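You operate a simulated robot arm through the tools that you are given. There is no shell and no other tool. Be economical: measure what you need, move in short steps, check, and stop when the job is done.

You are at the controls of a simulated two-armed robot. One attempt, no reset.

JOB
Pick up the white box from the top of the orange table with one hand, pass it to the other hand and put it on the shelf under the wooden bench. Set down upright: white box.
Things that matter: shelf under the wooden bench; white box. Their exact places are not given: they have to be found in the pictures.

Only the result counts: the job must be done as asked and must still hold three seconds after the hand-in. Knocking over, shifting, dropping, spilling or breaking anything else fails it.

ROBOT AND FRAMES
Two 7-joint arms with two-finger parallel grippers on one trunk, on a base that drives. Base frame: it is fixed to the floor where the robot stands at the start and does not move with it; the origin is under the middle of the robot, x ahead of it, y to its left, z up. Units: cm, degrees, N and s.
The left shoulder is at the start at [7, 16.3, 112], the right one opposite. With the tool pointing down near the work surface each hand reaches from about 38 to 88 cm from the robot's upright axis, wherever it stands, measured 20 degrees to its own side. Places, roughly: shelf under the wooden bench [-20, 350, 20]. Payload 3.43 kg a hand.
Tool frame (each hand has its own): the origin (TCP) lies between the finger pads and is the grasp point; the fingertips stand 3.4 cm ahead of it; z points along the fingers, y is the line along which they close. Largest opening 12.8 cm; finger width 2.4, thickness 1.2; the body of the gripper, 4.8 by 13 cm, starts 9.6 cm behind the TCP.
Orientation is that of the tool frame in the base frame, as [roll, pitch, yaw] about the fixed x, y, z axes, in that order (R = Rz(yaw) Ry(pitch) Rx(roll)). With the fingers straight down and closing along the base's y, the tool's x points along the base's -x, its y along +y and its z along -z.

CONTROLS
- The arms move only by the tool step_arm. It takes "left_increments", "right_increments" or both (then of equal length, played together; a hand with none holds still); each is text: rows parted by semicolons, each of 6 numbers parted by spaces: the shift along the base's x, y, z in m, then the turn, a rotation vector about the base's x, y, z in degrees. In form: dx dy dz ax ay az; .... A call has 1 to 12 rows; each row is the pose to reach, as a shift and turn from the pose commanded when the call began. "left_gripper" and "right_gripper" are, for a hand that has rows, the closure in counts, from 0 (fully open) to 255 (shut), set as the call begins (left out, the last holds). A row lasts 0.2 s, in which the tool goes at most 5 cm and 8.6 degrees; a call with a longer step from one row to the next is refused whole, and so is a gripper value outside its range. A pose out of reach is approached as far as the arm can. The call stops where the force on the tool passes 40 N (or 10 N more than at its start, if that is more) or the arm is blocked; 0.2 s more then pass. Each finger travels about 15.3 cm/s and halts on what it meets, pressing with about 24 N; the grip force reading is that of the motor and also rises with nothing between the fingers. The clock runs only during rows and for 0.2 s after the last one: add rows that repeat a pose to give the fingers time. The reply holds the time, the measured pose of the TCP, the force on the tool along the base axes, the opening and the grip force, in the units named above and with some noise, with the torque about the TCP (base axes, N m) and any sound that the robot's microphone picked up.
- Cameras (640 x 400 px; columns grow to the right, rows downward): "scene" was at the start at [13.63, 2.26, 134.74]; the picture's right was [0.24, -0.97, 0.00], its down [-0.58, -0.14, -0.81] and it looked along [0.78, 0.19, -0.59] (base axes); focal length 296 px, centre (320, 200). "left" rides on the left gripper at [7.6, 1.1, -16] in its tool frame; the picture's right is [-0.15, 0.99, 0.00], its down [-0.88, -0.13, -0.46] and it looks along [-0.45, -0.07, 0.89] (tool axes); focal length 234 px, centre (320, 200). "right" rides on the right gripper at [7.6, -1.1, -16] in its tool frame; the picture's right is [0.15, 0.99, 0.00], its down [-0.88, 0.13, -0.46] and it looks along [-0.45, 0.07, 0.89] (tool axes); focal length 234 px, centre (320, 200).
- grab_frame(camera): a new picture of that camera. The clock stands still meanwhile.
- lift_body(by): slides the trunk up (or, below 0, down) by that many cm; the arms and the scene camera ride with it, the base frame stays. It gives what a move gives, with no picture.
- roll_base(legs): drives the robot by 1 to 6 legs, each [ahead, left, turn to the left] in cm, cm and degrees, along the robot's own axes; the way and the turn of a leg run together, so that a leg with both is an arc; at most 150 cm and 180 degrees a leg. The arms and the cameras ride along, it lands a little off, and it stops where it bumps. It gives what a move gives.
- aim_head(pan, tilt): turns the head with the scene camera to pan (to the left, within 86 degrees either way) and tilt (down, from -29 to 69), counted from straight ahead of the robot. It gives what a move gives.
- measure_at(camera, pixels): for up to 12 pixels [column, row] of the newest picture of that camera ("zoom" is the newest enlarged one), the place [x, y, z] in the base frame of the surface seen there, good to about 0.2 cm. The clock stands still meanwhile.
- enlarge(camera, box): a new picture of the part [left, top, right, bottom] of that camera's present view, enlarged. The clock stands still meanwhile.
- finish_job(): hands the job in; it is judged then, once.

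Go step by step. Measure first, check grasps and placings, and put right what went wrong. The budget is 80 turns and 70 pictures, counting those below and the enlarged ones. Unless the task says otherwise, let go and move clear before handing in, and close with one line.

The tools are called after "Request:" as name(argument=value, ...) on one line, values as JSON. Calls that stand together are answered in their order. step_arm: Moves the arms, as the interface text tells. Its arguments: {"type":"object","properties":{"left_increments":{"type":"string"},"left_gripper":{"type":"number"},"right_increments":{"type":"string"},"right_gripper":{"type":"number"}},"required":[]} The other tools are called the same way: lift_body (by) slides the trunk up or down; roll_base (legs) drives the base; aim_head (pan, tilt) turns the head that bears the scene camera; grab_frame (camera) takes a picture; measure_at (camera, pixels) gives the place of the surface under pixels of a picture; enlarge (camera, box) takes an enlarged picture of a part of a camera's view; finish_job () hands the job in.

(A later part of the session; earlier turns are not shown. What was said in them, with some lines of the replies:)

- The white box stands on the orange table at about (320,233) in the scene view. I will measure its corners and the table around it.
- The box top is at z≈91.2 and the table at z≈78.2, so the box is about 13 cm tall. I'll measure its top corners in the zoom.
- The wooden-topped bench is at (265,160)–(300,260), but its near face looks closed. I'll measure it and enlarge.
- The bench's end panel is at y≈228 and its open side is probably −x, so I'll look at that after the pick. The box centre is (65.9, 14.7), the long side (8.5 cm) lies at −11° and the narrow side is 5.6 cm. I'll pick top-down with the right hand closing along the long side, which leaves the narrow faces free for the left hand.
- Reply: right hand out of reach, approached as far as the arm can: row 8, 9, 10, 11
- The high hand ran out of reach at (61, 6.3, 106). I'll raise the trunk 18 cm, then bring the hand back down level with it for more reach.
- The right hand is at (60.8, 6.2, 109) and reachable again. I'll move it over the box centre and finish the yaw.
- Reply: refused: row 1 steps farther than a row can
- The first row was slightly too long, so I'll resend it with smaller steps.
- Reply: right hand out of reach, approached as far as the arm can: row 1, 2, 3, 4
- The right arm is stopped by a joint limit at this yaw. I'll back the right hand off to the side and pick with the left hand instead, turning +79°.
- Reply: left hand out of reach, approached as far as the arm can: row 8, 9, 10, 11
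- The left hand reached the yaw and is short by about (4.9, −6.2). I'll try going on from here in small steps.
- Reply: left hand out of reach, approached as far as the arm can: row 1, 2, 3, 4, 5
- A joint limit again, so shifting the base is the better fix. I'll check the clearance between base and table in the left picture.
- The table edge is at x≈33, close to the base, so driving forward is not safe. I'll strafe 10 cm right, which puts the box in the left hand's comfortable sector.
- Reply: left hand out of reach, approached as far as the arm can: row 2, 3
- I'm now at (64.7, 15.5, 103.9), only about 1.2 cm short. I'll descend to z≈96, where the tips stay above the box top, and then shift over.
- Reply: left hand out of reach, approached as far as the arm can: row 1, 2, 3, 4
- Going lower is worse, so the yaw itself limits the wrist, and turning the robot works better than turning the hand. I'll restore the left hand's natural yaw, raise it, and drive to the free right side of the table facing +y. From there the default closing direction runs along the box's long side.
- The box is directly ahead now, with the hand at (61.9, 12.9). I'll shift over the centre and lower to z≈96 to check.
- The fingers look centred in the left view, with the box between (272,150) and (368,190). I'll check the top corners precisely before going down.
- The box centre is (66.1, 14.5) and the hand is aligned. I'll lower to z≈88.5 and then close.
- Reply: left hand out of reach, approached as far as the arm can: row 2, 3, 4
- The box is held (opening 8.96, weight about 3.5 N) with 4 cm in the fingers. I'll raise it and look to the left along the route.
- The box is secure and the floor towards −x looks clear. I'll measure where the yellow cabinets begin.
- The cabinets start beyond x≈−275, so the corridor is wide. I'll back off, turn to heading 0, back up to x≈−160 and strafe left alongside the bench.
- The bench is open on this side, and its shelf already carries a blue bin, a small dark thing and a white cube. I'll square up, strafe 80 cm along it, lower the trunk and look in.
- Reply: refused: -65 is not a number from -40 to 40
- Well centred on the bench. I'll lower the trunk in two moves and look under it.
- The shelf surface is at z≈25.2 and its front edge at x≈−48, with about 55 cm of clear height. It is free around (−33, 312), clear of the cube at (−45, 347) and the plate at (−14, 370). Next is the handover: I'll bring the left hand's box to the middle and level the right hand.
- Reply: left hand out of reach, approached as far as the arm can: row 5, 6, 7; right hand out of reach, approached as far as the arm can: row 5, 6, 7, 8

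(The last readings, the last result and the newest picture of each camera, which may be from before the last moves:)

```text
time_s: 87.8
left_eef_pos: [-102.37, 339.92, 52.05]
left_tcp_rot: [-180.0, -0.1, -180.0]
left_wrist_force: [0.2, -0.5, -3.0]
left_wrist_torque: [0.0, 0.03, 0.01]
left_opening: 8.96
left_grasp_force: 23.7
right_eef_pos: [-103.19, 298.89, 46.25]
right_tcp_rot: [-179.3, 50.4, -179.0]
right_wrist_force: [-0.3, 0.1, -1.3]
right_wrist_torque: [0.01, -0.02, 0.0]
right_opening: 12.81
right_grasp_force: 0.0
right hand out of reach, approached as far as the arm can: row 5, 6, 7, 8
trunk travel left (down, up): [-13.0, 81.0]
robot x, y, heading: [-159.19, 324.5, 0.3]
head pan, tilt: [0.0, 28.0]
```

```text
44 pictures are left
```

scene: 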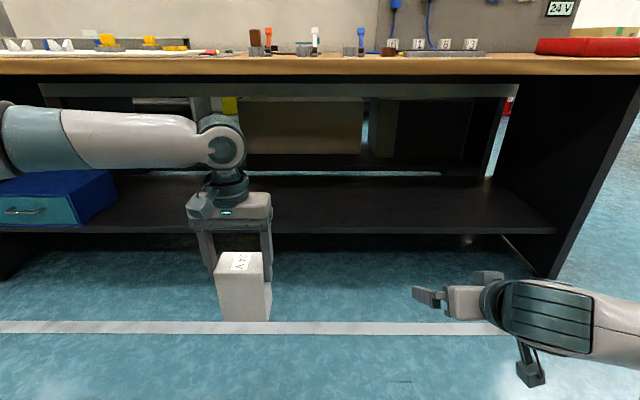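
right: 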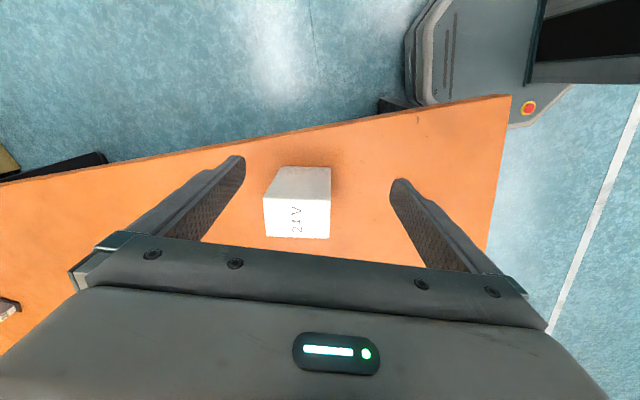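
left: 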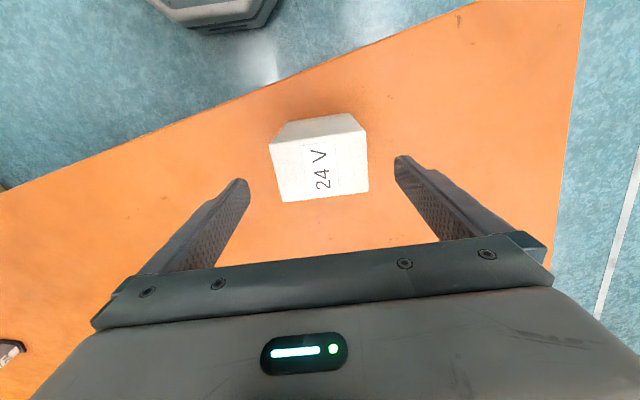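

The right hand reaches 50° of tilt only at x ≥ −103, so a straight-ahead approach has no standoff room. The narrow ±x faces are free, so I'll swing the right hand to point left (+y), closing along x, and come in from the side.

Request:
step_arm(right_increments="0 0.01 0.01 0 0 8.2; 0 0.02 0.01 0 0 16.4; 0 0.03 0.01 0 0 24.6; 0 0.04 0.01 0 0 32.8; 0 0.05 0.01 0 0 41; 0 0.06 0.01 0 0 49.2; 0 0.07 0.01 0 0 57.4; 0 0.08 0.01 0 0 65.6; 0 0.09 0.01 0 0 73.8; 0 0.1 0.01 0 0 82; 0 0.12 0.01 0 0 89; 0 0.12 0.01 0 0 89")

Request:
grab_frame(camera="scene")

```text
time_s: 90.4
left_eef_pos: [-102.41, 340.0, 52.07]
left_tcp_rot: [-179.8, -0.1, -180.0]
left_wrist_force: [0.0, -0.1, -2.9]
left_wrist_torque: [-0.01, 0.04, 0.02]
left_opening: 8.97
left_grasp_force: 23.4
right_eef_pos: [-105.18, 313.61, 46.6]
right_tcp_rot: [178.3, 52.8, -114.8]
right_wrist_force: [0.0, -0.2, 0.4]
right_wrist_torque: [0.0, 0.01, 0.0]
right_opening: 12.82
right_grasp_force: 0.0
right hand out of reach, approached as far as the arm can: row 7, 8, 9, 10, 11, 12
trunk travel left (down, up): [-13.0, 81.0]
robot x, y, heading: [-159.63, 324.65, -0.1]
head pan, tilt: [0.0, 28.0]
```

```text
43 pictures are left
```

scene: 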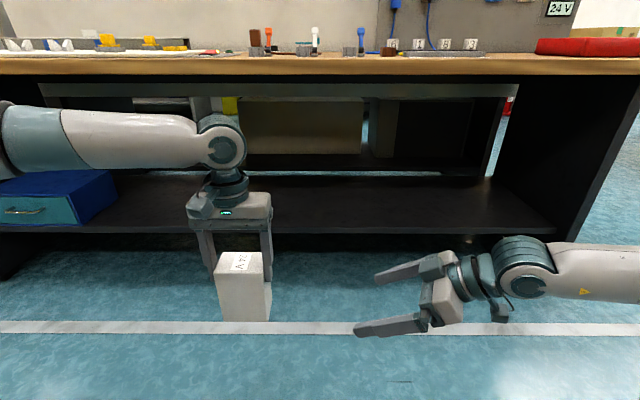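

The right hand stops at about 65° of yaw, with its closing axis at 156°. I'll turn the left hand and the box by −23.6° to match, and move the right hand to a standoff in line with the box.

Request:
step_arm(left_increments="0 0 0 0 0 -8; 0 0 0 0 0 -16; 0 0 0 0 0 -23.6; 0 0 0 0 0 -23.6", right_increments="-0.005 0.02 0 0 0 0; -0.01 0.04 -0.01 0 0 0; -0.015 0.07 -0.011 0 0 0; -0.025 0.1 -0.011 0 0 0")

Request:
grab_frame(camera="scene")

Request:
grab_frame(camera="right")

```text
time_s: 91.4
left_eef_pos: [-102.58, 339.8, 52.18]
left_tcp_rot: [-179.8, 0.1, 156.4]
left_wrist_force: [0.3, -0.5, -3.8]
left_wrist_torque: [0.01, 0.02, -0.01]
left_opening: 8.98
left_grasp_force: 24.4
right_eef_pos: [-107.88, 323.42, 44.97]
right_tcp_rot: [178.4, 52.8, -114.9]
right_wrist_force: [-0.8, 0.0, 0.4]
right_wrist_torque: [0.01, -0.01, 0.01]
right_opening: 12.79
right_grasp_force: 0.1
trunk travel left (down, up): [-13.0, 81.0]
robot x, y, heading: [-159.49, 324.89, 0.3]
head pan, tilt: [0.0, 28.0]
```

```text
42 pictures are left
```

scene: 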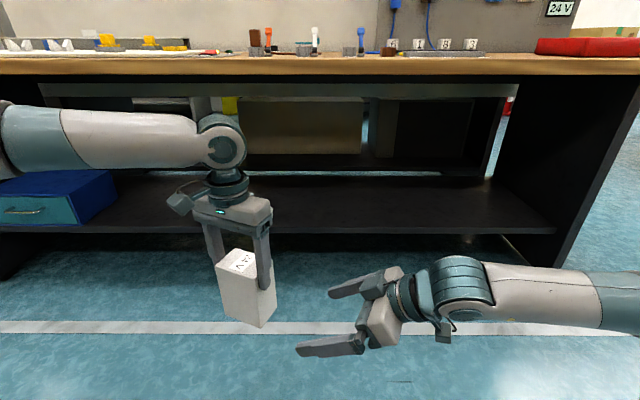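

```text
41 pictures are left
```

right: 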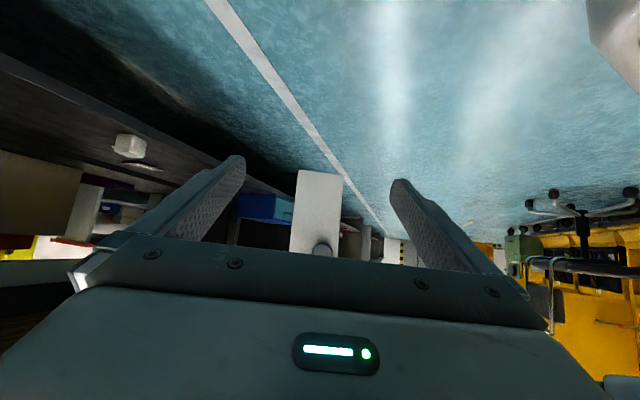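

The box shows nicely centred between the right fingers at (318,210). I'll measure its actual corners to set the final approach.

Request:
enlarge(camera="scene", box=[190, 210, 310, 340])

Request:
measure_at(camera="scene", pixels=[[217, 268], [237, 249], [258, 293], [276, 280], [262, 325], [224, 308], [275, 305], [240, 300], [268, 305]])

```text
3.08 times, centred on (250, 275) of scene
```

zoom: 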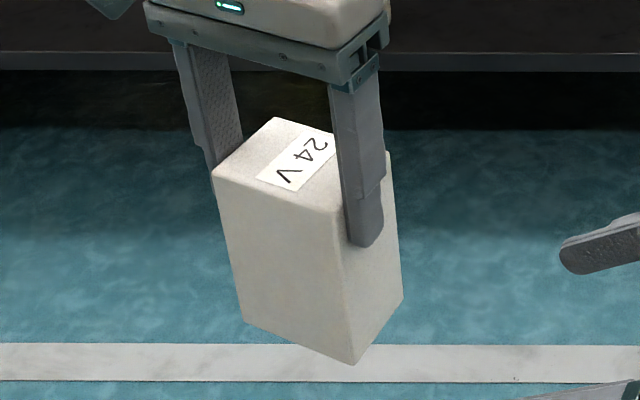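

```text
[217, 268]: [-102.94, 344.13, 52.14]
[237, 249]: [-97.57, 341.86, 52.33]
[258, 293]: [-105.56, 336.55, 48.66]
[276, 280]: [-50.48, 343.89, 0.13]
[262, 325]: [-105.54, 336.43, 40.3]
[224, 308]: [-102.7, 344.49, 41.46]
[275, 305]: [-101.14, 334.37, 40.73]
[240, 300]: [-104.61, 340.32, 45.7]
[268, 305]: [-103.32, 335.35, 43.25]
```

Request:
measure_at(camera="zoom", pixels=[[235, 250], [265, 260], [295, 270], [325, 280], [345, 300], [250, 310], [340, 345], [365, 300], [380, 290], [395, 285], [276, 122], [225, 170]])

```text
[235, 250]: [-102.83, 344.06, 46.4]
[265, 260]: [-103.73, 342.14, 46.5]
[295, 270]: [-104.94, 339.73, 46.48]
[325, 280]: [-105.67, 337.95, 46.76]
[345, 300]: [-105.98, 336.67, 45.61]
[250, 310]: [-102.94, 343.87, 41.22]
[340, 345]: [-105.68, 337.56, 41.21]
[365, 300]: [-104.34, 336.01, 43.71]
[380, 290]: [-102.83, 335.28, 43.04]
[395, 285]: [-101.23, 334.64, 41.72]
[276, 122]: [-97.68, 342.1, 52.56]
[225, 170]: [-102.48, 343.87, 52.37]
```

The box centre is (−101.7, 339.3) and its long axis at 65°, matching the right hand. I'll slide the right hand in along that line to z≈45.4.

Request:
step_arm(right_increments="-0.001 0.02 0.002 0 0 0; 0.0106 0.045 0.004 0 0 0; 0.0264 0.08 0.004 0 0 0; 0.042 0.115 0.004 0 0 0; 0.058 0.15 0.004 0 0 0; 0.058 0.15 0.004 0 0 0")

Request:
enlarge(camera="scene", box=[190, 190, 350, 340])

Request:
grab_frame(camera="right")

```text
time_s: 92.8
left_eef_pos: [-102.44, 339.87, 52.14]
left_tcp_rot: [-179.8, 0.1, 156.4]
left_wrist_force: [-1.1, 0.3, -3.6]
left_wrist_torque: [0.03, 0.01, 0.02]
left_opening: 8.96
left_grasp_force: 24.2
right_eef_pos: [-101.82, 338.44, 45.46]
right_tcp_rot: [178.5, 52.9, -114.8]
right_wrist_force: [-0.1, 1.5, 0.0]
right_wrist_torque: [0.0, -0.03, -0.02]
right_opening: 12.8
right_grasp_force: 0.0
trunk travel left (down, up): [-13.0, 81.0]
robot x, y, heading: [-159.43, 324.85, 0.3]
head pan, tilt: [0.0, 28.0]
```

```text
2.67 times, centred on (270, 265) of scene
```

zoom: 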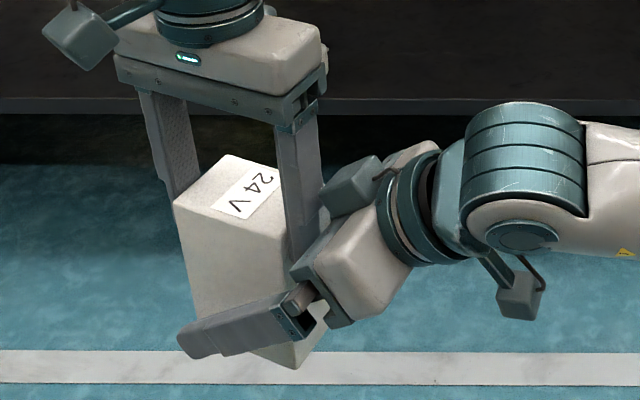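

```text
38 pictures are left
```

right: 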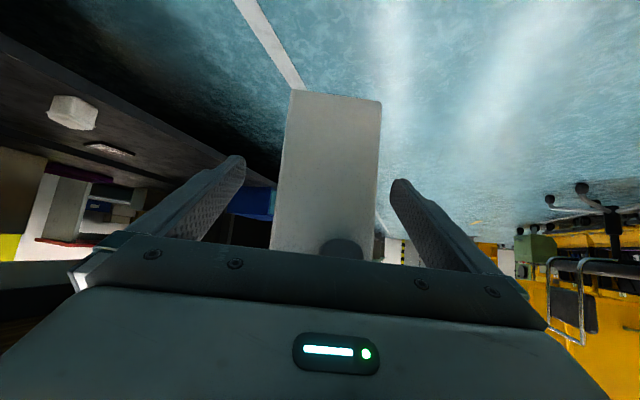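

The right fingers straddle the narrow faces with the box centred at (330,180), and nothing is touching. I'll close the right hand.

Request:
step_arm(right_increments="0 0 0 0 0 0; 0 0 0 0 0 0; 0 0 0 0 0 0; 0 0 0 0 0 0; 0 0 0 0 0 0", right_gripper=255)

```text
time_s: 94.0
left_eef_pos: [-102.43, 339.76, 52.19]
left_tcp_rot: [-179.8, 0.3, 156.4]
left_wrist_force: [17.6, -8.5, -6.0]
left_wrist_torque: [-0.01, -0.16, 0.62]
left_opening: 8.99
left_grasp_force: 24.3
right_eef_pos: [-101.92, 338.41, 45.59]
right_tcp_rot: [178.4, 52.9, -114.7]
right_wrist_force: [-16.9, 9.2, 3.2]
right_wrist_torque: [-0.53, -0.95, -0.44]
right_opening: 6.21
right_grasp_force: 23.9
trunk travel left (down, up): [-13.0, 81.0]
robot x, y, heading: [-159.6, 324.84, 0.5]
head pan, tilt: [0.0, 28.0]
```

Both hands read about 19 N sideways, so one right finger met the box first. I'll shift the right hand 0.3 cm along (−0.9, +0.42) to even it out.

Request:
step_arm(right_increments="-0.0015 0.0007 0 0 0 0; -0.0028 0.0013 0 0 0 0; -0.0028 0.0013 0 0 0 0; -0.0028 0.0013 0 0 0 0", right_gripper=255)

```text
time_s: 95.0
left_eef_pos: [-102.66, 339.78, 52.16]
left_tcp_rot: [-179.8, -0.1, 156.4]
left_wrist_force: [-1.5, -3.3, -0.6]
left_wrist_torque: [-0.36, -0.07, -0.43]
left_opening: 8.97
left_grasp_force: 24.3
right_eef_pos: [-102.06, 338.46, 45.5]
right_tcp_rot: [178.5, 52.9, -114.9]
right_wrist_force: [1.5, 4.4, -0.6]
right_wrist_torque: [0.15, 0.18, 0.38]
right_opening: 6.21
right_grasp_force: 24.0
trunk travel left (down, up): [-13.0, 81.0]
robot x, y, heading: [-159.84, 324.91, 0.3]
head pan, tilt: [0.0, 28.0]
```

Forces are balanced now and the right grip is firm at 6.2 cm. I'll open the left hand only part way, to keep clear of the right palm, and check.

Request:
step_arm(left_increments="0 0 0 0 0 0; 0 0 0 0 0 0; 0 0 0 0 0 0", left_gripper=56)

Request:
enlarge(camera="scene", box=[190, 190, 350, 340])

```text
time_s: 95.8
left_eef_pos: [-102.53, 339.82, 52.09]
left_tcp_rot: [-179.9, 0.1, 156.4]
left_wrist_force: [-0.8, 10.3, 1.6]
left_wrist_torque: [-0.35, -0.01, -0.3]
left_opening: 9.52
left_grasp_force: 0.0
right_eef_pos: [-102.22, 338.49, 45.53]
right_tcp_rot: [178.4, 52.9, -114.9]
right_wrist_force: [1.8, -11.4, -1.1]
right_wrist_torque: [0.99, 0.12, 0.31]
right_opening: 6.17
right_grasp_force: 23.9
trunk travel left (down, up): [-13.0, 81.0]
robot x, y, heading: [-159.63, 324.61, 0.5]
head pan, tilt: [0.0, 28.0]
```

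```text
2.67 times, centred on (270, 265) of scene
```

zoom: 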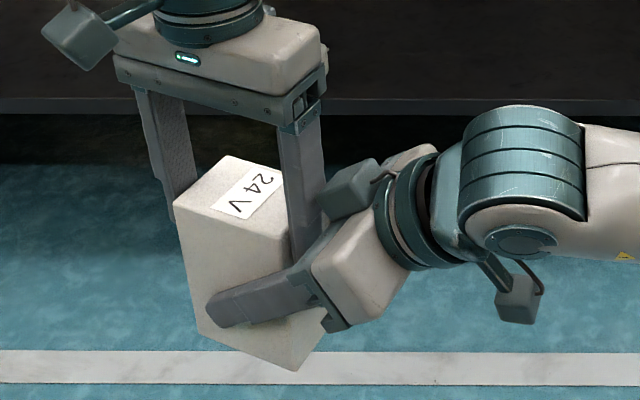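

The left finger now leans on the right palm with about 10 N. I'll shift the left hand 0.25 cm along the box axis and then raise it gently.

Request:
step_arm(left_increments="0.001 0.0023 0 0 0 0; 0.001 0.0023 0 0 0 0; 0.001 0.0023 0.006 0 0 0; 0.001 0.0023 0.014 0 0 0", left_gripper=62)

```text
time_s: 96.8
left_eef_pos: [-102.48, 339.83, 53.52]
left_tcp_rot: [-180.0, 0.1, 156.5]
left_wrist_force: [1.2, 2.9, -2.5]
left_wrist_torque: [0.06, -0.01, 0.07]
left_opening: 9.51
left_grasp_force: 0.0
right_eef_pos: [-102.21, 338.57, 45.55]
right_tcp_rot: [178.5, 52.8, -114.8]
right_wrist_force: [-1.9, -3.1, -0.6]
right_wrist_torque: [0.11, -0.14, -0.02]
right_opening: 6.19
right_grasp_force: 23.4
trunk travel left (down, up): [-13.0, 81.0]
robot x, y, heading: [-159.74, 324.49, 0.5]
head pan, tilt: [0.0, 28.0]
```

Forces are low and the left hand is sliding up freely. I'll keep raising it clear.

Request:
step_arm(left_increments="0 0 0.015 0 0 0; 0 0 0.035 0 0 0; 0 0 0.06 0 0 0; 0 0 0.09 0 0 0; 0 0.02 0.11 0 0 0; 0 0.06 0.11 0 0 0; 0 0.1 0.11 0 0 0")

Request:
grab_frame(camera="scene")

```text
time_s: 98.4
left_eef_pos: [-102.48, 349.95, 64.8]
left_tcp_rot: [-179.9, 0.0, 156.4]
left_wrist_force: [0.7, -0.4, 0.1]
left_wrist_torque: [0.0, 0.01, 0.01]
left_opening: 9.72
left_grasp_force: 0.0
left hand out of reach, approached as far as the arm can: row 4
right_eef_pos: [-102.14, 338.54, 45.65]
right_tcp_rot: [178.4, 52.8, -114.9]
right_wrist_force: [-0.3, -0.4, -0.6]
right_wrist_torque: [-0.04, 0.01, 0.0]
right_opening: 6.19
right_grasp_force: 23.8
trunk travel left (down, up): [-13.0, 81.0]
robot x, y, heading: [-159.6, 324.92, 0.4]
head pan, tilt: [0.0, 28.0]
```

```text
36 pictures are left
```

scene: 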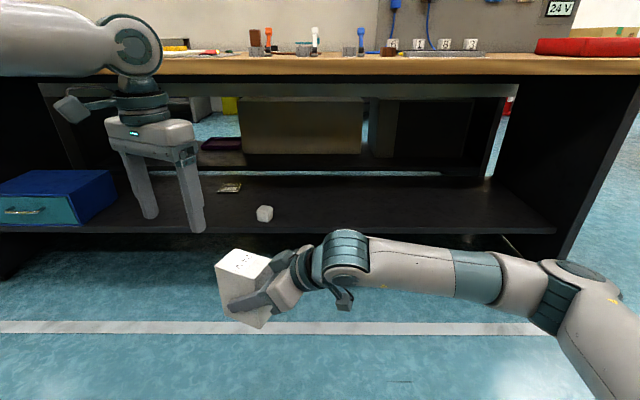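

The right hand holds the box alone. I'll swing the right hand to point forward, turning −65°, and tuck the left hand back.

Request:
step_arm(right_increments="0.009 -0.031 0 0 0 -7.3; 0.018 -0.062 0 0 0 -14.6; 0.027 -0.094 0 0 0 -21.9; 0.036 -0.125 0 0 0 -29.2; 0.044 -0.156 0 0 0 -36.5; 0.053 -0.187 0 0 0 -43.8; 0.062 -0.218 0 0 0 -51.1; 0.071 -0.249 0 0 0 -58.4; 0.08 -0.28 0 0 0 -65.4; 0.08 -0.28 0 0 0 -65.4", left_increments="-0.01 0.02 0 0 0 3; -0.02 0.04 0 0 0 6; -0.03 0.06 0 0 0 9; -0.04 0.08 0 0 0 12; -0.06 0.1 0 0 0 15; -0.08 0.12 0 0 0 18; -0.1 0.14 0 0 0 21; -0.12 0.15 0 0 0 23.6; -0.13 0.15 0 0 0 23.6; -0.13 0.15 0 0 0 23.6")

Request:
grab_frame(camera="scene")

Request:
grab_frame(camera="right")

```text
time_s: 100.6
left_eef_pos: [-115.51, 364.77, 64.7]
left_tcp_rot: [180.0, 0.0, -179.9]
left_wrist_force: [0.7, 0.3, 0.6]
left_wrist_torque: [-0.02, -0.02, -0.02]
left_opening: 9.66
left_grasp_force: 0.1
right_eef_pos: [-94.33, 310.39, 45.79]
right_tcp_rot: [178.4, 52.8, 179.7]
right_wrist_force: [-0.4, -0.7, -4.1]
right_wrist_torque: [0.03, -0.01, 0.0]
right_opening: 6.18
right_grasp_force: 25.0
trunk travel left (down, up): [-13.0, 81.0]
robot x, y, heading: [-159.45, 324.83, 0.5]
head pan, tilt: [0.0, 28.0]
```

```text
35 pictures are left
```

scene: 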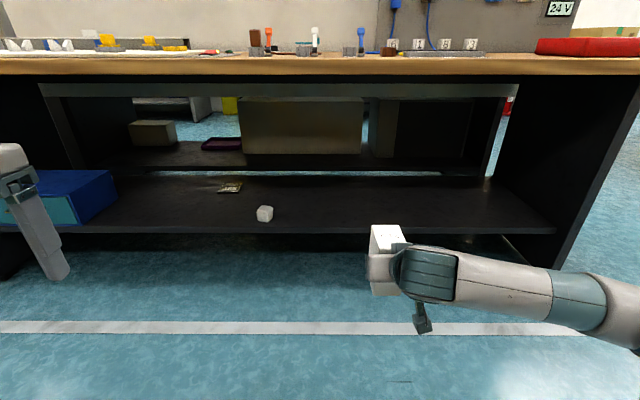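

```text
34 pictures are left
```

right: 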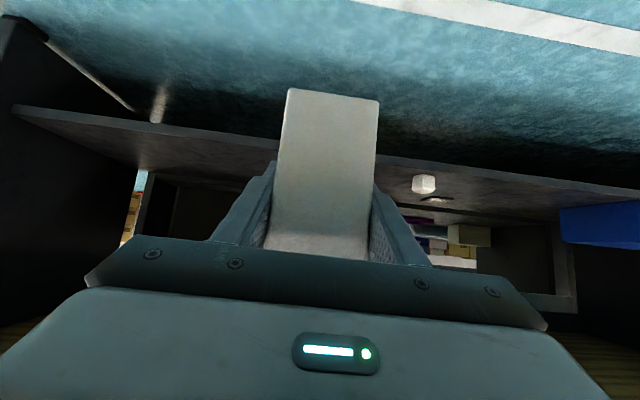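

The box points into the bench now. I'll measure its near face for tilt and bottom height.

Request:
measure_at(camera="right", pixels=[[292, 93], [375, 101], [335, 97], [283, 160], [372, 165], [275, 225], [368, 230], [330, 160], [320, 240], [335, 94]])

Request:
measure_at(camera="scene", pixels=[[374, 228], [400, 228], [374, 250], [372, 270], [374, 290], [392, 240]])

```text
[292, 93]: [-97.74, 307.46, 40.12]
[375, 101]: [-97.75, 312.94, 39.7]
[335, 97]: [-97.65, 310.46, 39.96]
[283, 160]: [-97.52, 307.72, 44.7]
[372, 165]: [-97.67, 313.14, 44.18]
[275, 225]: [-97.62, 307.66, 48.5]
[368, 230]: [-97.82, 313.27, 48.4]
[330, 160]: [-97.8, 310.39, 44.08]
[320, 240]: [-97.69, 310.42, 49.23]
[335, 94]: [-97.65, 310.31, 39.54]
```

```text
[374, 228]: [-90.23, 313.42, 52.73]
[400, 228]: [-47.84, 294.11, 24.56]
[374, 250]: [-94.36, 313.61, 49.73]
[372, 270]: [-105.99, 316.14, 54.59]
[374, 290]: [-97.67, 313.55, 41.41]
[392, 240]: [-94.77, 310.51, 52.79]
```

The box is upright apart from a 1.6° sideways lean. Its bottom is at z≈39.6, 6.2 below the TCP. I'll correct the lean, tuck the left hand further and drive ahead 50 cm.

Request:
step_arm(right_increments="0 0 0 1.7 0 0; 0 0 0 1.7 0 0; 0 0 0 1.7 0 0", left_increments="-0.03 0.02 0 0 0 0; -0.06 0.04 0 0 0 0; -0.08 0.04 0 0 0 0")

Request:
roll_base(legs=[[35, 0, 0]])

Request:
grab_frame(camera="scene")

```text
time_s: 101.4
left_eef_pos: [-123.51, 368.67, 64.62]
left_tcp_rot: [-179.9, 0.0, 180.0]
left_wrist_force: [0.7, -0.3, -0.1]
left_wrist_torque: [0.01, 0.02, 0.01]
left_opening: 9.69
left_grasp_force: 0.1
right_eef_pos: [-94.29, 310.55, 45.75]
right_tcp_rot: [175.6, 52.9, 177.5]
right_wrist_force: [-0.4, -1.0, -4.1]
right_wrist_torque: [0.01, 0.01, 0.0]
right_opening: 6.19
right_grasp_force: 23.9
trunk travel left (down, up): [-13.0, 81.0]
robot x, y, heading: [-159.56, 325.05, 0.2]
head pan, tilt: [0.0, 28.0]
```

```text
time_s: 103.7
left_eef_pos: [-88.45, 368.86, 64.59]
left_tcp_rot: [-180.0, 0.0, -180.0]
left_wrist_force: [-0.7, 0.1, 0.3]
left_wrist_torque: [-0.03, 0.04, -0.02]
left_opening: 9.71
left_grasp_force: 0.0
right_eef_pos: [-59.13, 310.63, 45.69]
right_tcp_rot: [175.7, 52.8, 177.5]
right_wrist_force: [0.6, 1.2, -4.3]
right_wrist_torque: [0.01, 0.04, 0.0]
right_opening: 6.19
right_grasp_force: 24.2
trunk travel left (down, up): [-13.0, 81.0]
robot x, y, heading: [-124.86, 325.53, 0.3]
head pan, tilt: [0.0, 28.0]
```

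```text
33 pictures are left
```

scene: 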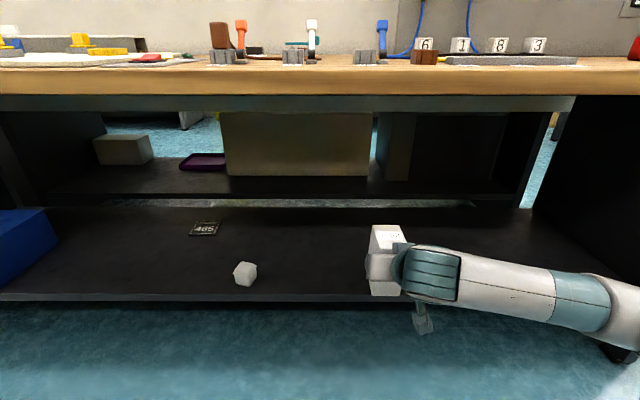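

I'm partly in, with the box over the shelf front. I'll recheck the lean with an enlarged right view.

Request:
enlarge(camera="right", box=[250, 75, 410, 255])

Request:
enlarge(camera="scene", box=[340, 205, 440, 310])

```text
2.22 times, centred on (330, 165) of right
```

zoom: 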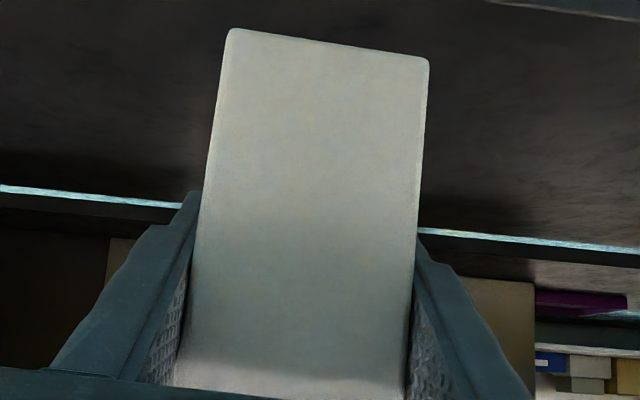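

```text
3.81 times, centred on (390, 258) of scene
```

zoom: 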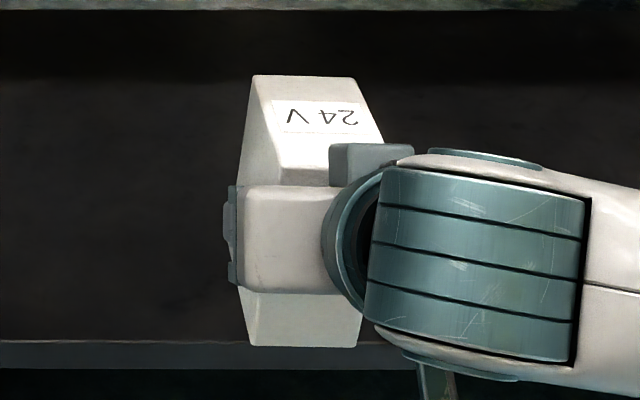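

Request:
measure_at(camera="zoom", pixels=[[262, 85], [345, 86], [300, 88], [265, 140], [320, 140], [258, 175], [315, 175], [254, 305], [352, 305], [252, 338], [354, 340], [300, 320]])

Request:
grab_frame(camera="right")

Request:
measure_at(camera="right", pixels=[[292, 95], [372, 108], [300, 100], [360, 108], [330, 105], [288, 150], [370, 155], [284, 200], [368, 210], [278, 230], [365, 236]])

```text
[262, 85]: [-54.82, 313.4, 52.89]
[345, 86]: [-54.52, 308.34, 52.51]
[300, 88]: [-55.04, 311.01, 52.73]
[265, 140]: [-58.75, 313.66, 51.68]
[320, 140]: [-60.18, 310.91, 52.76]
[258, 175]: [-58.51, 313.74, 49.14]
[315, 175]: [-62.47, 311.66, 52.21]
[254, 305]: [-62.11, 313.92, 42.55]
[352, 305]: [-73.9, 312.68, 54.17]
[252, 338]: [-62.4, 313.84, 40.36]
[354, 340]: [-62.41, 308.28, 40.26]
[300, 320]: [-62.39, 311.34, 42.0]
```

```text
30 pictures are left
```

right: 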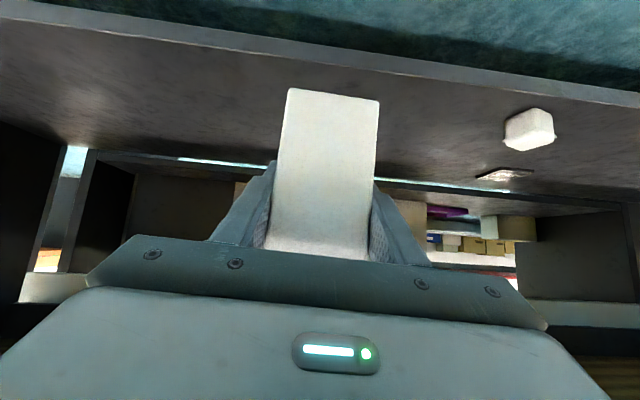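

```text
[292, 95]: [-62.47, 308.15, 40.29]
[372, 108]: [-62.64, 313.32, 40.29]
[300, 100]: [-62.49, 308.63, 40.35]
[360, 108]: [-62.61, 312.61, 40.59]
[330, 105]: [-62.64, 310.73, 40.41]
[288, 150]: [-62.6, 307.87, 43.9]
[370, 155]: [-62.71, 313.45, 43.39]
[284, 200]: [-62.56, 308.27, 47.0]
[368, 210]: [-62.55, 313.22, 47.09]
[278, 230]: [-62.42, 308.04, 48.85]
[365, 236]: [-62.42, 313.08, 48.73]
```

The lean is now within about 1° and the near face is at x≈−62.5. I'll undo a little of the correction, drive 15 cm further and extend the arm 10 cm, so the box centre comes to about x −33.

Request:
roll_base(legs=[[15, 0, 0]])

Request:
step_arm(right_increments="0.025 0 0 -0.7 0 0; 0.05 0 0 -0.7 0 0; 0.075 0 0 -0.7 0 0; 0.1 0 0 -0.7 0 0; 0.1 0 0 -0.7 0 0")

Request:
grab_frame(camera="scene")

Request:
grab_frame(camera="right")

```text
time_s: 105.0
left_eef_pos: [-73.7, 368.85, 64.53]
left_tcp_rot: [-180.0, 0.1, 180.0]
left_wrist_force: [-0.1, -0.5, 0.9]
left_wrist_torque: [-0.03, 0.0, -0.02]
left_opening: 9.69
left_grasp_force: 0.0
right_eef_pos: [-44.58, 310.62, 45.71]
right_tcp_rot: [175.6, 52.8, 177.5]
right_wrist_force: [0.5, 0.3, -3.4]
right_wrist_torque: [0.01, 0.06, 0.01]
right_opening: 6.23
right_grasp_force: 23.5
trunk travel left (down, up): [-13.0, 81.0]
robot x, y, heading: [-109.74, 325.0, 0.3]
head pan, tilt: [0.0, 28.0]
```

```text
time_s: 106.2
left_eef_pos: [-73.75, 368.85, 64.52]
left_tcp_rot: [-180.0, 0.0, 179.8]
left_wrist_force: [0.8, 1.0, 0.0]
left_wrist_torque: [0.01, 0.06, -0.02]
left_opening: 9.7
left_grasp_force: 0.0
right_eef_pos: [-34.56, 310.52, 45.72]
right_tcp_rot: [176.7, 52.7, 178.5]
right_wrist_force: [-1.1, 0.2, -3.6]
right_wrist_torque: [0.03, 0.05, 0.03]
right_opening: 6.2
right_grasp_force: 24.1
trunk travel left (down, up): [-13.0, 81.0]
robot x, y, heading: [-109.84, 325.29, 0.3]
head pan, tilt: [0.0, 28.0]
```

```text
29 pictures are left
```

scene: 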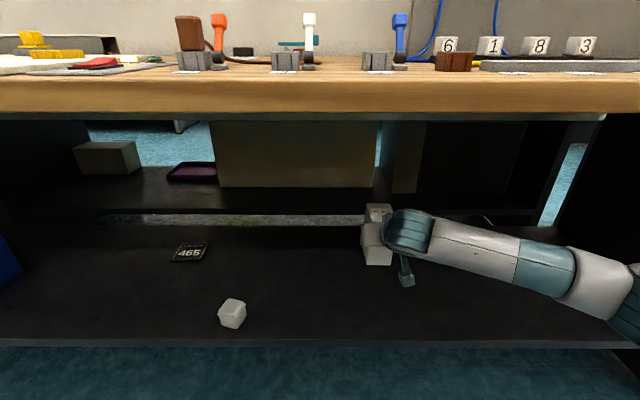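

```text
28 pictures are left
```

right: 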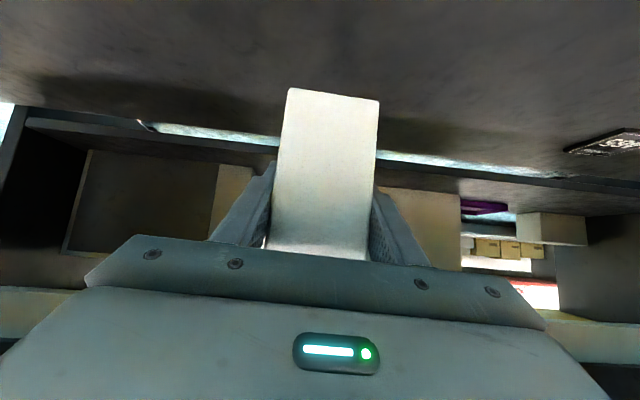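

The box is over the clear shelf. Before lowering I'll check the elbow and camera heights against the shelf, since the whole arm comes down.

Request:
measure_at(camera="scene", pixels=[[620, 290], [600, 306], [560, 285], [520, 275], [630, 330], [407, 283], [380, 300], [340, 260], [420, 330], [376, 205]])

```text
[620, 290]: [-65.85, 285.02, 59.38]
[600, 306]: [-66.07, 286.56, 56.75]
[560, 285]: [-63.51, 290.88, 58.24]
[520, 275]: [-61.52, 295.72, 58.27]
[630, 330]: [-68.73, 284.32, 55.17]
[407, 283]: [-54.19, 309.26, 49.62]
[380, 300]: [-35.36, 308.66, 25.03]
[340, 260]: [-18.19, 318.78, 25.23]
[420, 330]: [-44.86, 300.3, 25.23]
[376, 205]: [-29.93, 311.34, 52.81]
```

The whole arm is well above the shelf. I'll lower the trunk 12 cm, then ease the hand down to contact.

Request:
lift_body(by=-12)

Request:
step_arm(right_increments="0 0 -0.006 0 0 0; 0 0 -0.012 0 0 0; 0 0 -0.016 0 0 0; 0 0 -0.019 0 0 0")

Request:
grab_frame(camera="right")

Request:
measure_at(camera="right", pixels=[[292, 95], [372, 108], [330, 98], [330, 80], [330, 75], [290, 80], [375, 90], [250, 90]])

```text
time_s: 107.7
left_eef_pos: [-73.7, 368.93, 52.6]
left_tcp_rot: [-179.9, 0.1, 180.0]
left_wrist_force: [-0.7, 0.1, -0.6]
left_wrist_torque: [0.03, -0.03, 0.01]
left_opening: 9.68
left_grasp_force: 0.1
right_eef_pos: [-34.57, 310.57, 33.85]
right_tcp_rot: [176.8, 52.8, 178.4]
right_wrist_force: [-0.4, -0.4, -2.0]
right_wrist_torque: [0.03, 0.03, 0.01]
right_opening: 6.16
right_grasp_force: 24.1
trunk travel left (down, up): [-1.0, 93.0]
robot x, y, heading: [-109.68, 325.0, 0.2]
head pan, tilt: [0.0, 28.0]
```

```text
time_s: 108.7
left_eef_pos: [-73.68, 368.81, 52.61]
left_tcp_rot: [179.9, 0.0, -180.0]
left_wrist_force: [-1.0, 0.9, -0.9]
left_wrist_torque: [0.02, -0.01, 0.0]
left_opening: 9.71
left_grasp_force: 0.1
right_eef_pos: [-34.36, 310.57, 31.97]
right_tcp_rot: [176.8, 52.8, 178.4]
right_wrist_force: [0.0, 1.1, -3.5]
right_wrist_torque: [0.02, 0.02, 0.01]
right_opening: 6.2
right_grasp_force: 24.2
trunk travel left (down, up): [-1.0, 93.0]
robot x, y, heading: [-109.95, 324.78, 0.4]
head pan, tilt: [0.0, 28.0]
```

```text
27 pictures are left
```

right: 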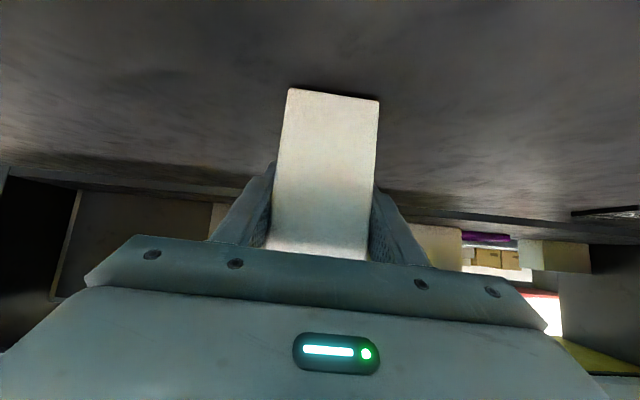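

```text
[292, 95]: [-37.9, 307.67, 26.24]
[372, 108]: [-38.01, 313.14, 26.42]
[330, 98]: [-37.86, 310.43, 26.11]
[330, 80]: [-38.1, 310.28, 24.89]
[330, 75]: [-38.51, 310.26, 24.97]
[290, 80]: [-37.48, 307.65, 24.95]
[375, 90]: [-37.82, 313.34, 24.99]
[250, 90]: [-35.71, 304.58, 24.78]
```

Still about 0.5 cm of gap, with the vertical force at −3.5, which is just the weight. I'll ease down in millimetre steps.

Request:
step_arm(right_increments="0 0 -0.002 0 0 0; 0 0 -0.004 0 0 0; 0 0 -0.005 0 0 0; 0 0 -0.005 0 0 0")

```text
time_s: 109.7
left_eef_pos: [-73.75, 368.85, 52.52]
left_tcp_rot: [180.0, 0.0, -180.0]
left_wrist_force: [-0.5, -0.8, 0.9]
left_wrist_torque: [-0.02, -0.01, 0.02]
left_opening: 9.7
left_grasp_force: 0.1
right_eef_pos: [-34.51, 310.56, 31.43]
right_tcp_rot: [176.8, 52.8, 178.4]
right_wrist_force: [-0.6, -0.3, -3.1]
right_wrist_torque: [0.02, 0.04, 0.03]
right_opening: 6.18
right_grasp_force: 23.5
trunk travel left (down, up): [-1.0, 93.0]
robot x, y, heading: [-109.57, 325.38, 0.1]
head pan, tilt: [0.0, 28.0]
```

Request:
step_arm(right_increments="0 0 -0.001 0 0 0; 0 0 -0.002 0 0 0; 0 0 -0.003 0 0 0; 0 0 -0.003 0 0 0")

```text
time_s: 110.7
left_eef_pos: [-73.82, 368.83, 52.53]
left_tcp_rot: [180.0, 0.0, 179.9]
left_wrist_force: [0.5, 0.7, -0.6]
left_wrist_torque: [-0.03, 0.0, 0.0]
left_opening: 9.71
left_grasp_force: 0.1
right_eef_pos: [-34.51, 310.63, 31.32]
right_tcp_rot: [176.7, 52.9, 178.4]
right_wrist_force: [-1.8, -2.1, 3.9]
right_wrist_torque: [-0.29, -0.26, -0.14]
right_opening: 6.18
right_grasp_force: 24.2
trunk travel left (down, up): [-1.0, 93.0]
robot x, y, heading: [-109.9, 325.18, -0.1]
head pan, tilt: [0.0, 28.0]
```

Contact: the vertical force went from −3 to +4 N. I'll open the right hand and wait a moment.

Request:
step_arm(right_increments="0 0 0 0 0 0; 0 0 0 0 0 0; 0 0 0 0 0 0; 0 0 0 0 0 0", right_gripper=0)

Request:
grab_frame(camera="right")

```text
time_s: 111.7
left_eef_pos: [-73.71, 368.84, 52.54]
left_tcp_rot: [-180.0, -0.1, -180.0]
left_wrist_force: [0.1, 0.6, -0.1]
left_wrist_torque: [-0.03, 0.01, -0.02]
left_opening: 9.72
left_grasp_force: 0.1
right_eef_pos: [-34.53, 310.63, 31.1]
right_tcp_rot: [176.9, 52.7, 178.6]
right_wrist_force: [-0.3, -0.8, 0.3]
right_wrist_torque: [0.0, 0.0, 0.03]
right_opening: 12.78
right_grasp_force: 0.1
trunk travel left (down, up): [-1.0, 93.0]
robot x, y, heading: [-109.98, 325.16, 0.1]
head pan, tilt: [0.0, 28.0]
```

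```text
26 pictures are left
```

right: 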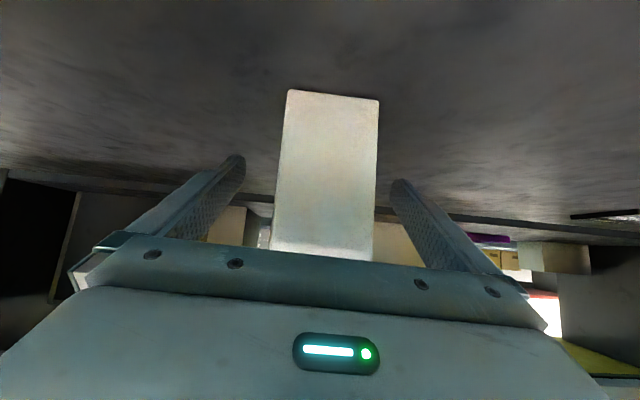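

The box stands free between the open fingers. I'll withdraw straight back along the tool axis, then roll back.

Request:
step_arm(right_increments="-0.02 0 0.005 0 0 0; -0.05 0 0.015 0 0 0; -0.08 0 0.03 0 0 0; -0.11 0 0.045 0 0 0; -0.13 0 0.06 0 0 0")

Request:
roll_base(legs=[[-45, 0, 0]])

Request:
aim_head(pan=0, tilt=20)

Request:
grab_frame(camera="scene")

```text
time_s: 112.9
left_eef_pos: [-73.7, 368.84, 52.58]
left_tcp_rot: [-180.0, 0.0, 180.0]
left_wrist_force: [0.5, 0.6, -0.1]
left_wrist_torque: [-0.01, 0.03, 0.02]
left_opening: 9.7
left_grasp_force: 0.0
right_eef_pos: [-47.42, 310.44, 37.19]
right_tcp_rot: [176.8, 52.8, 178.4]
right_wrist_force: [0.2, -0.2, -0.7]
right_wrist_torque: [0.01, -0.02, 0.03]
right_opening: 12.8
right_grasp_force: 0.1
trunk travel left (down, up): [-1.0, 93.0]
robot x, y, heading: [-109.91, 325.06, 0.0]
head pan, tilt: [0.0, 28.0]
```

```text
time_s: 115.6
left_eef_pos: [-119.34, 368.78, 52.56]
left_tcp_rot: [180.0, 0.0, -179.4]
left_wrist_force: [0.3, -0.4, 0.0]
left_wrist_torque: [0.0, -0.01, -0.01]
left_opening: 9.68
left_grasp_force: 0.0
right_eef_pos: [-92.44, 310.75, 37.15]
right_tcp_rot: [176.7, 52.8, 179.1]
right_wrist_force: [-0.4, 0.6, 0.2]
right_wrist_torque: [0.01, 0.01, 0.02]
right_opening: 12.8
right_grasp_force: 0.0
trunk travel left (down, up): [-1.0, 93.0]
robot x, y, heading: [-155.15, 324.77, 1.2]
head pan, tilt: [0.0, 28.0]
```

```text
time_s: 116.3
left_eef_pos: [-119.34, 368.84, 52.64]
left_tcp_rot: [-179.9, 0.0, -179.4]
left_wrist_force: [-0.4, 0.6, -0.1]
left_wrist_torque: [-0.01, -0.02, 0.0]
left_opening: 9.69
left_grasp_force: 0.1
right_eef_pos: [-92.39, 310.63, 37.26]
right_tcp_rot: [176.8, 52.7, 179.1]
right_wrist_force: [0.0, -0.1, 0.1]
right_wrist_torque: [0.0, 0.0, 0.01]
right_opening: 12.8
right_grasp_force: 0.2
trunk travel left (down, up): [-1.0, 93.0]
robot x, y, heading: [-154.72, 324.25, 0.9]
head pan, tilt: [0.0, 20.0]
```

```text
25 pictures are left
```

scene: 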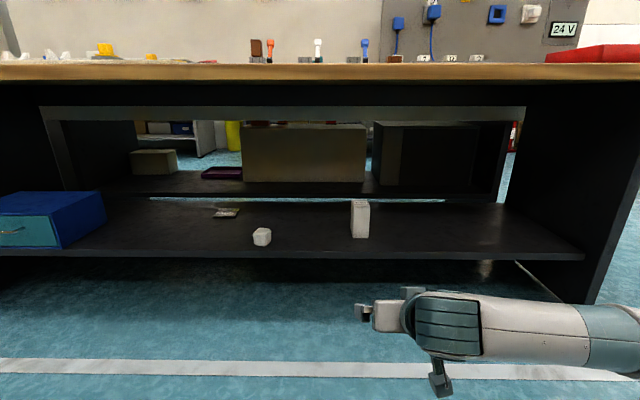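

The white box stands upright on the shelf at (360,218), both hands are empty and clear, and the cube, plate and bin haven't moved. I'm handing in.

Request:
finish_job()

```text
The job is handed in.
```

The white box was picked up with the left hand, passed to the right hand, and set upright on the shelf under the wooden bench; both hands are clear of it.
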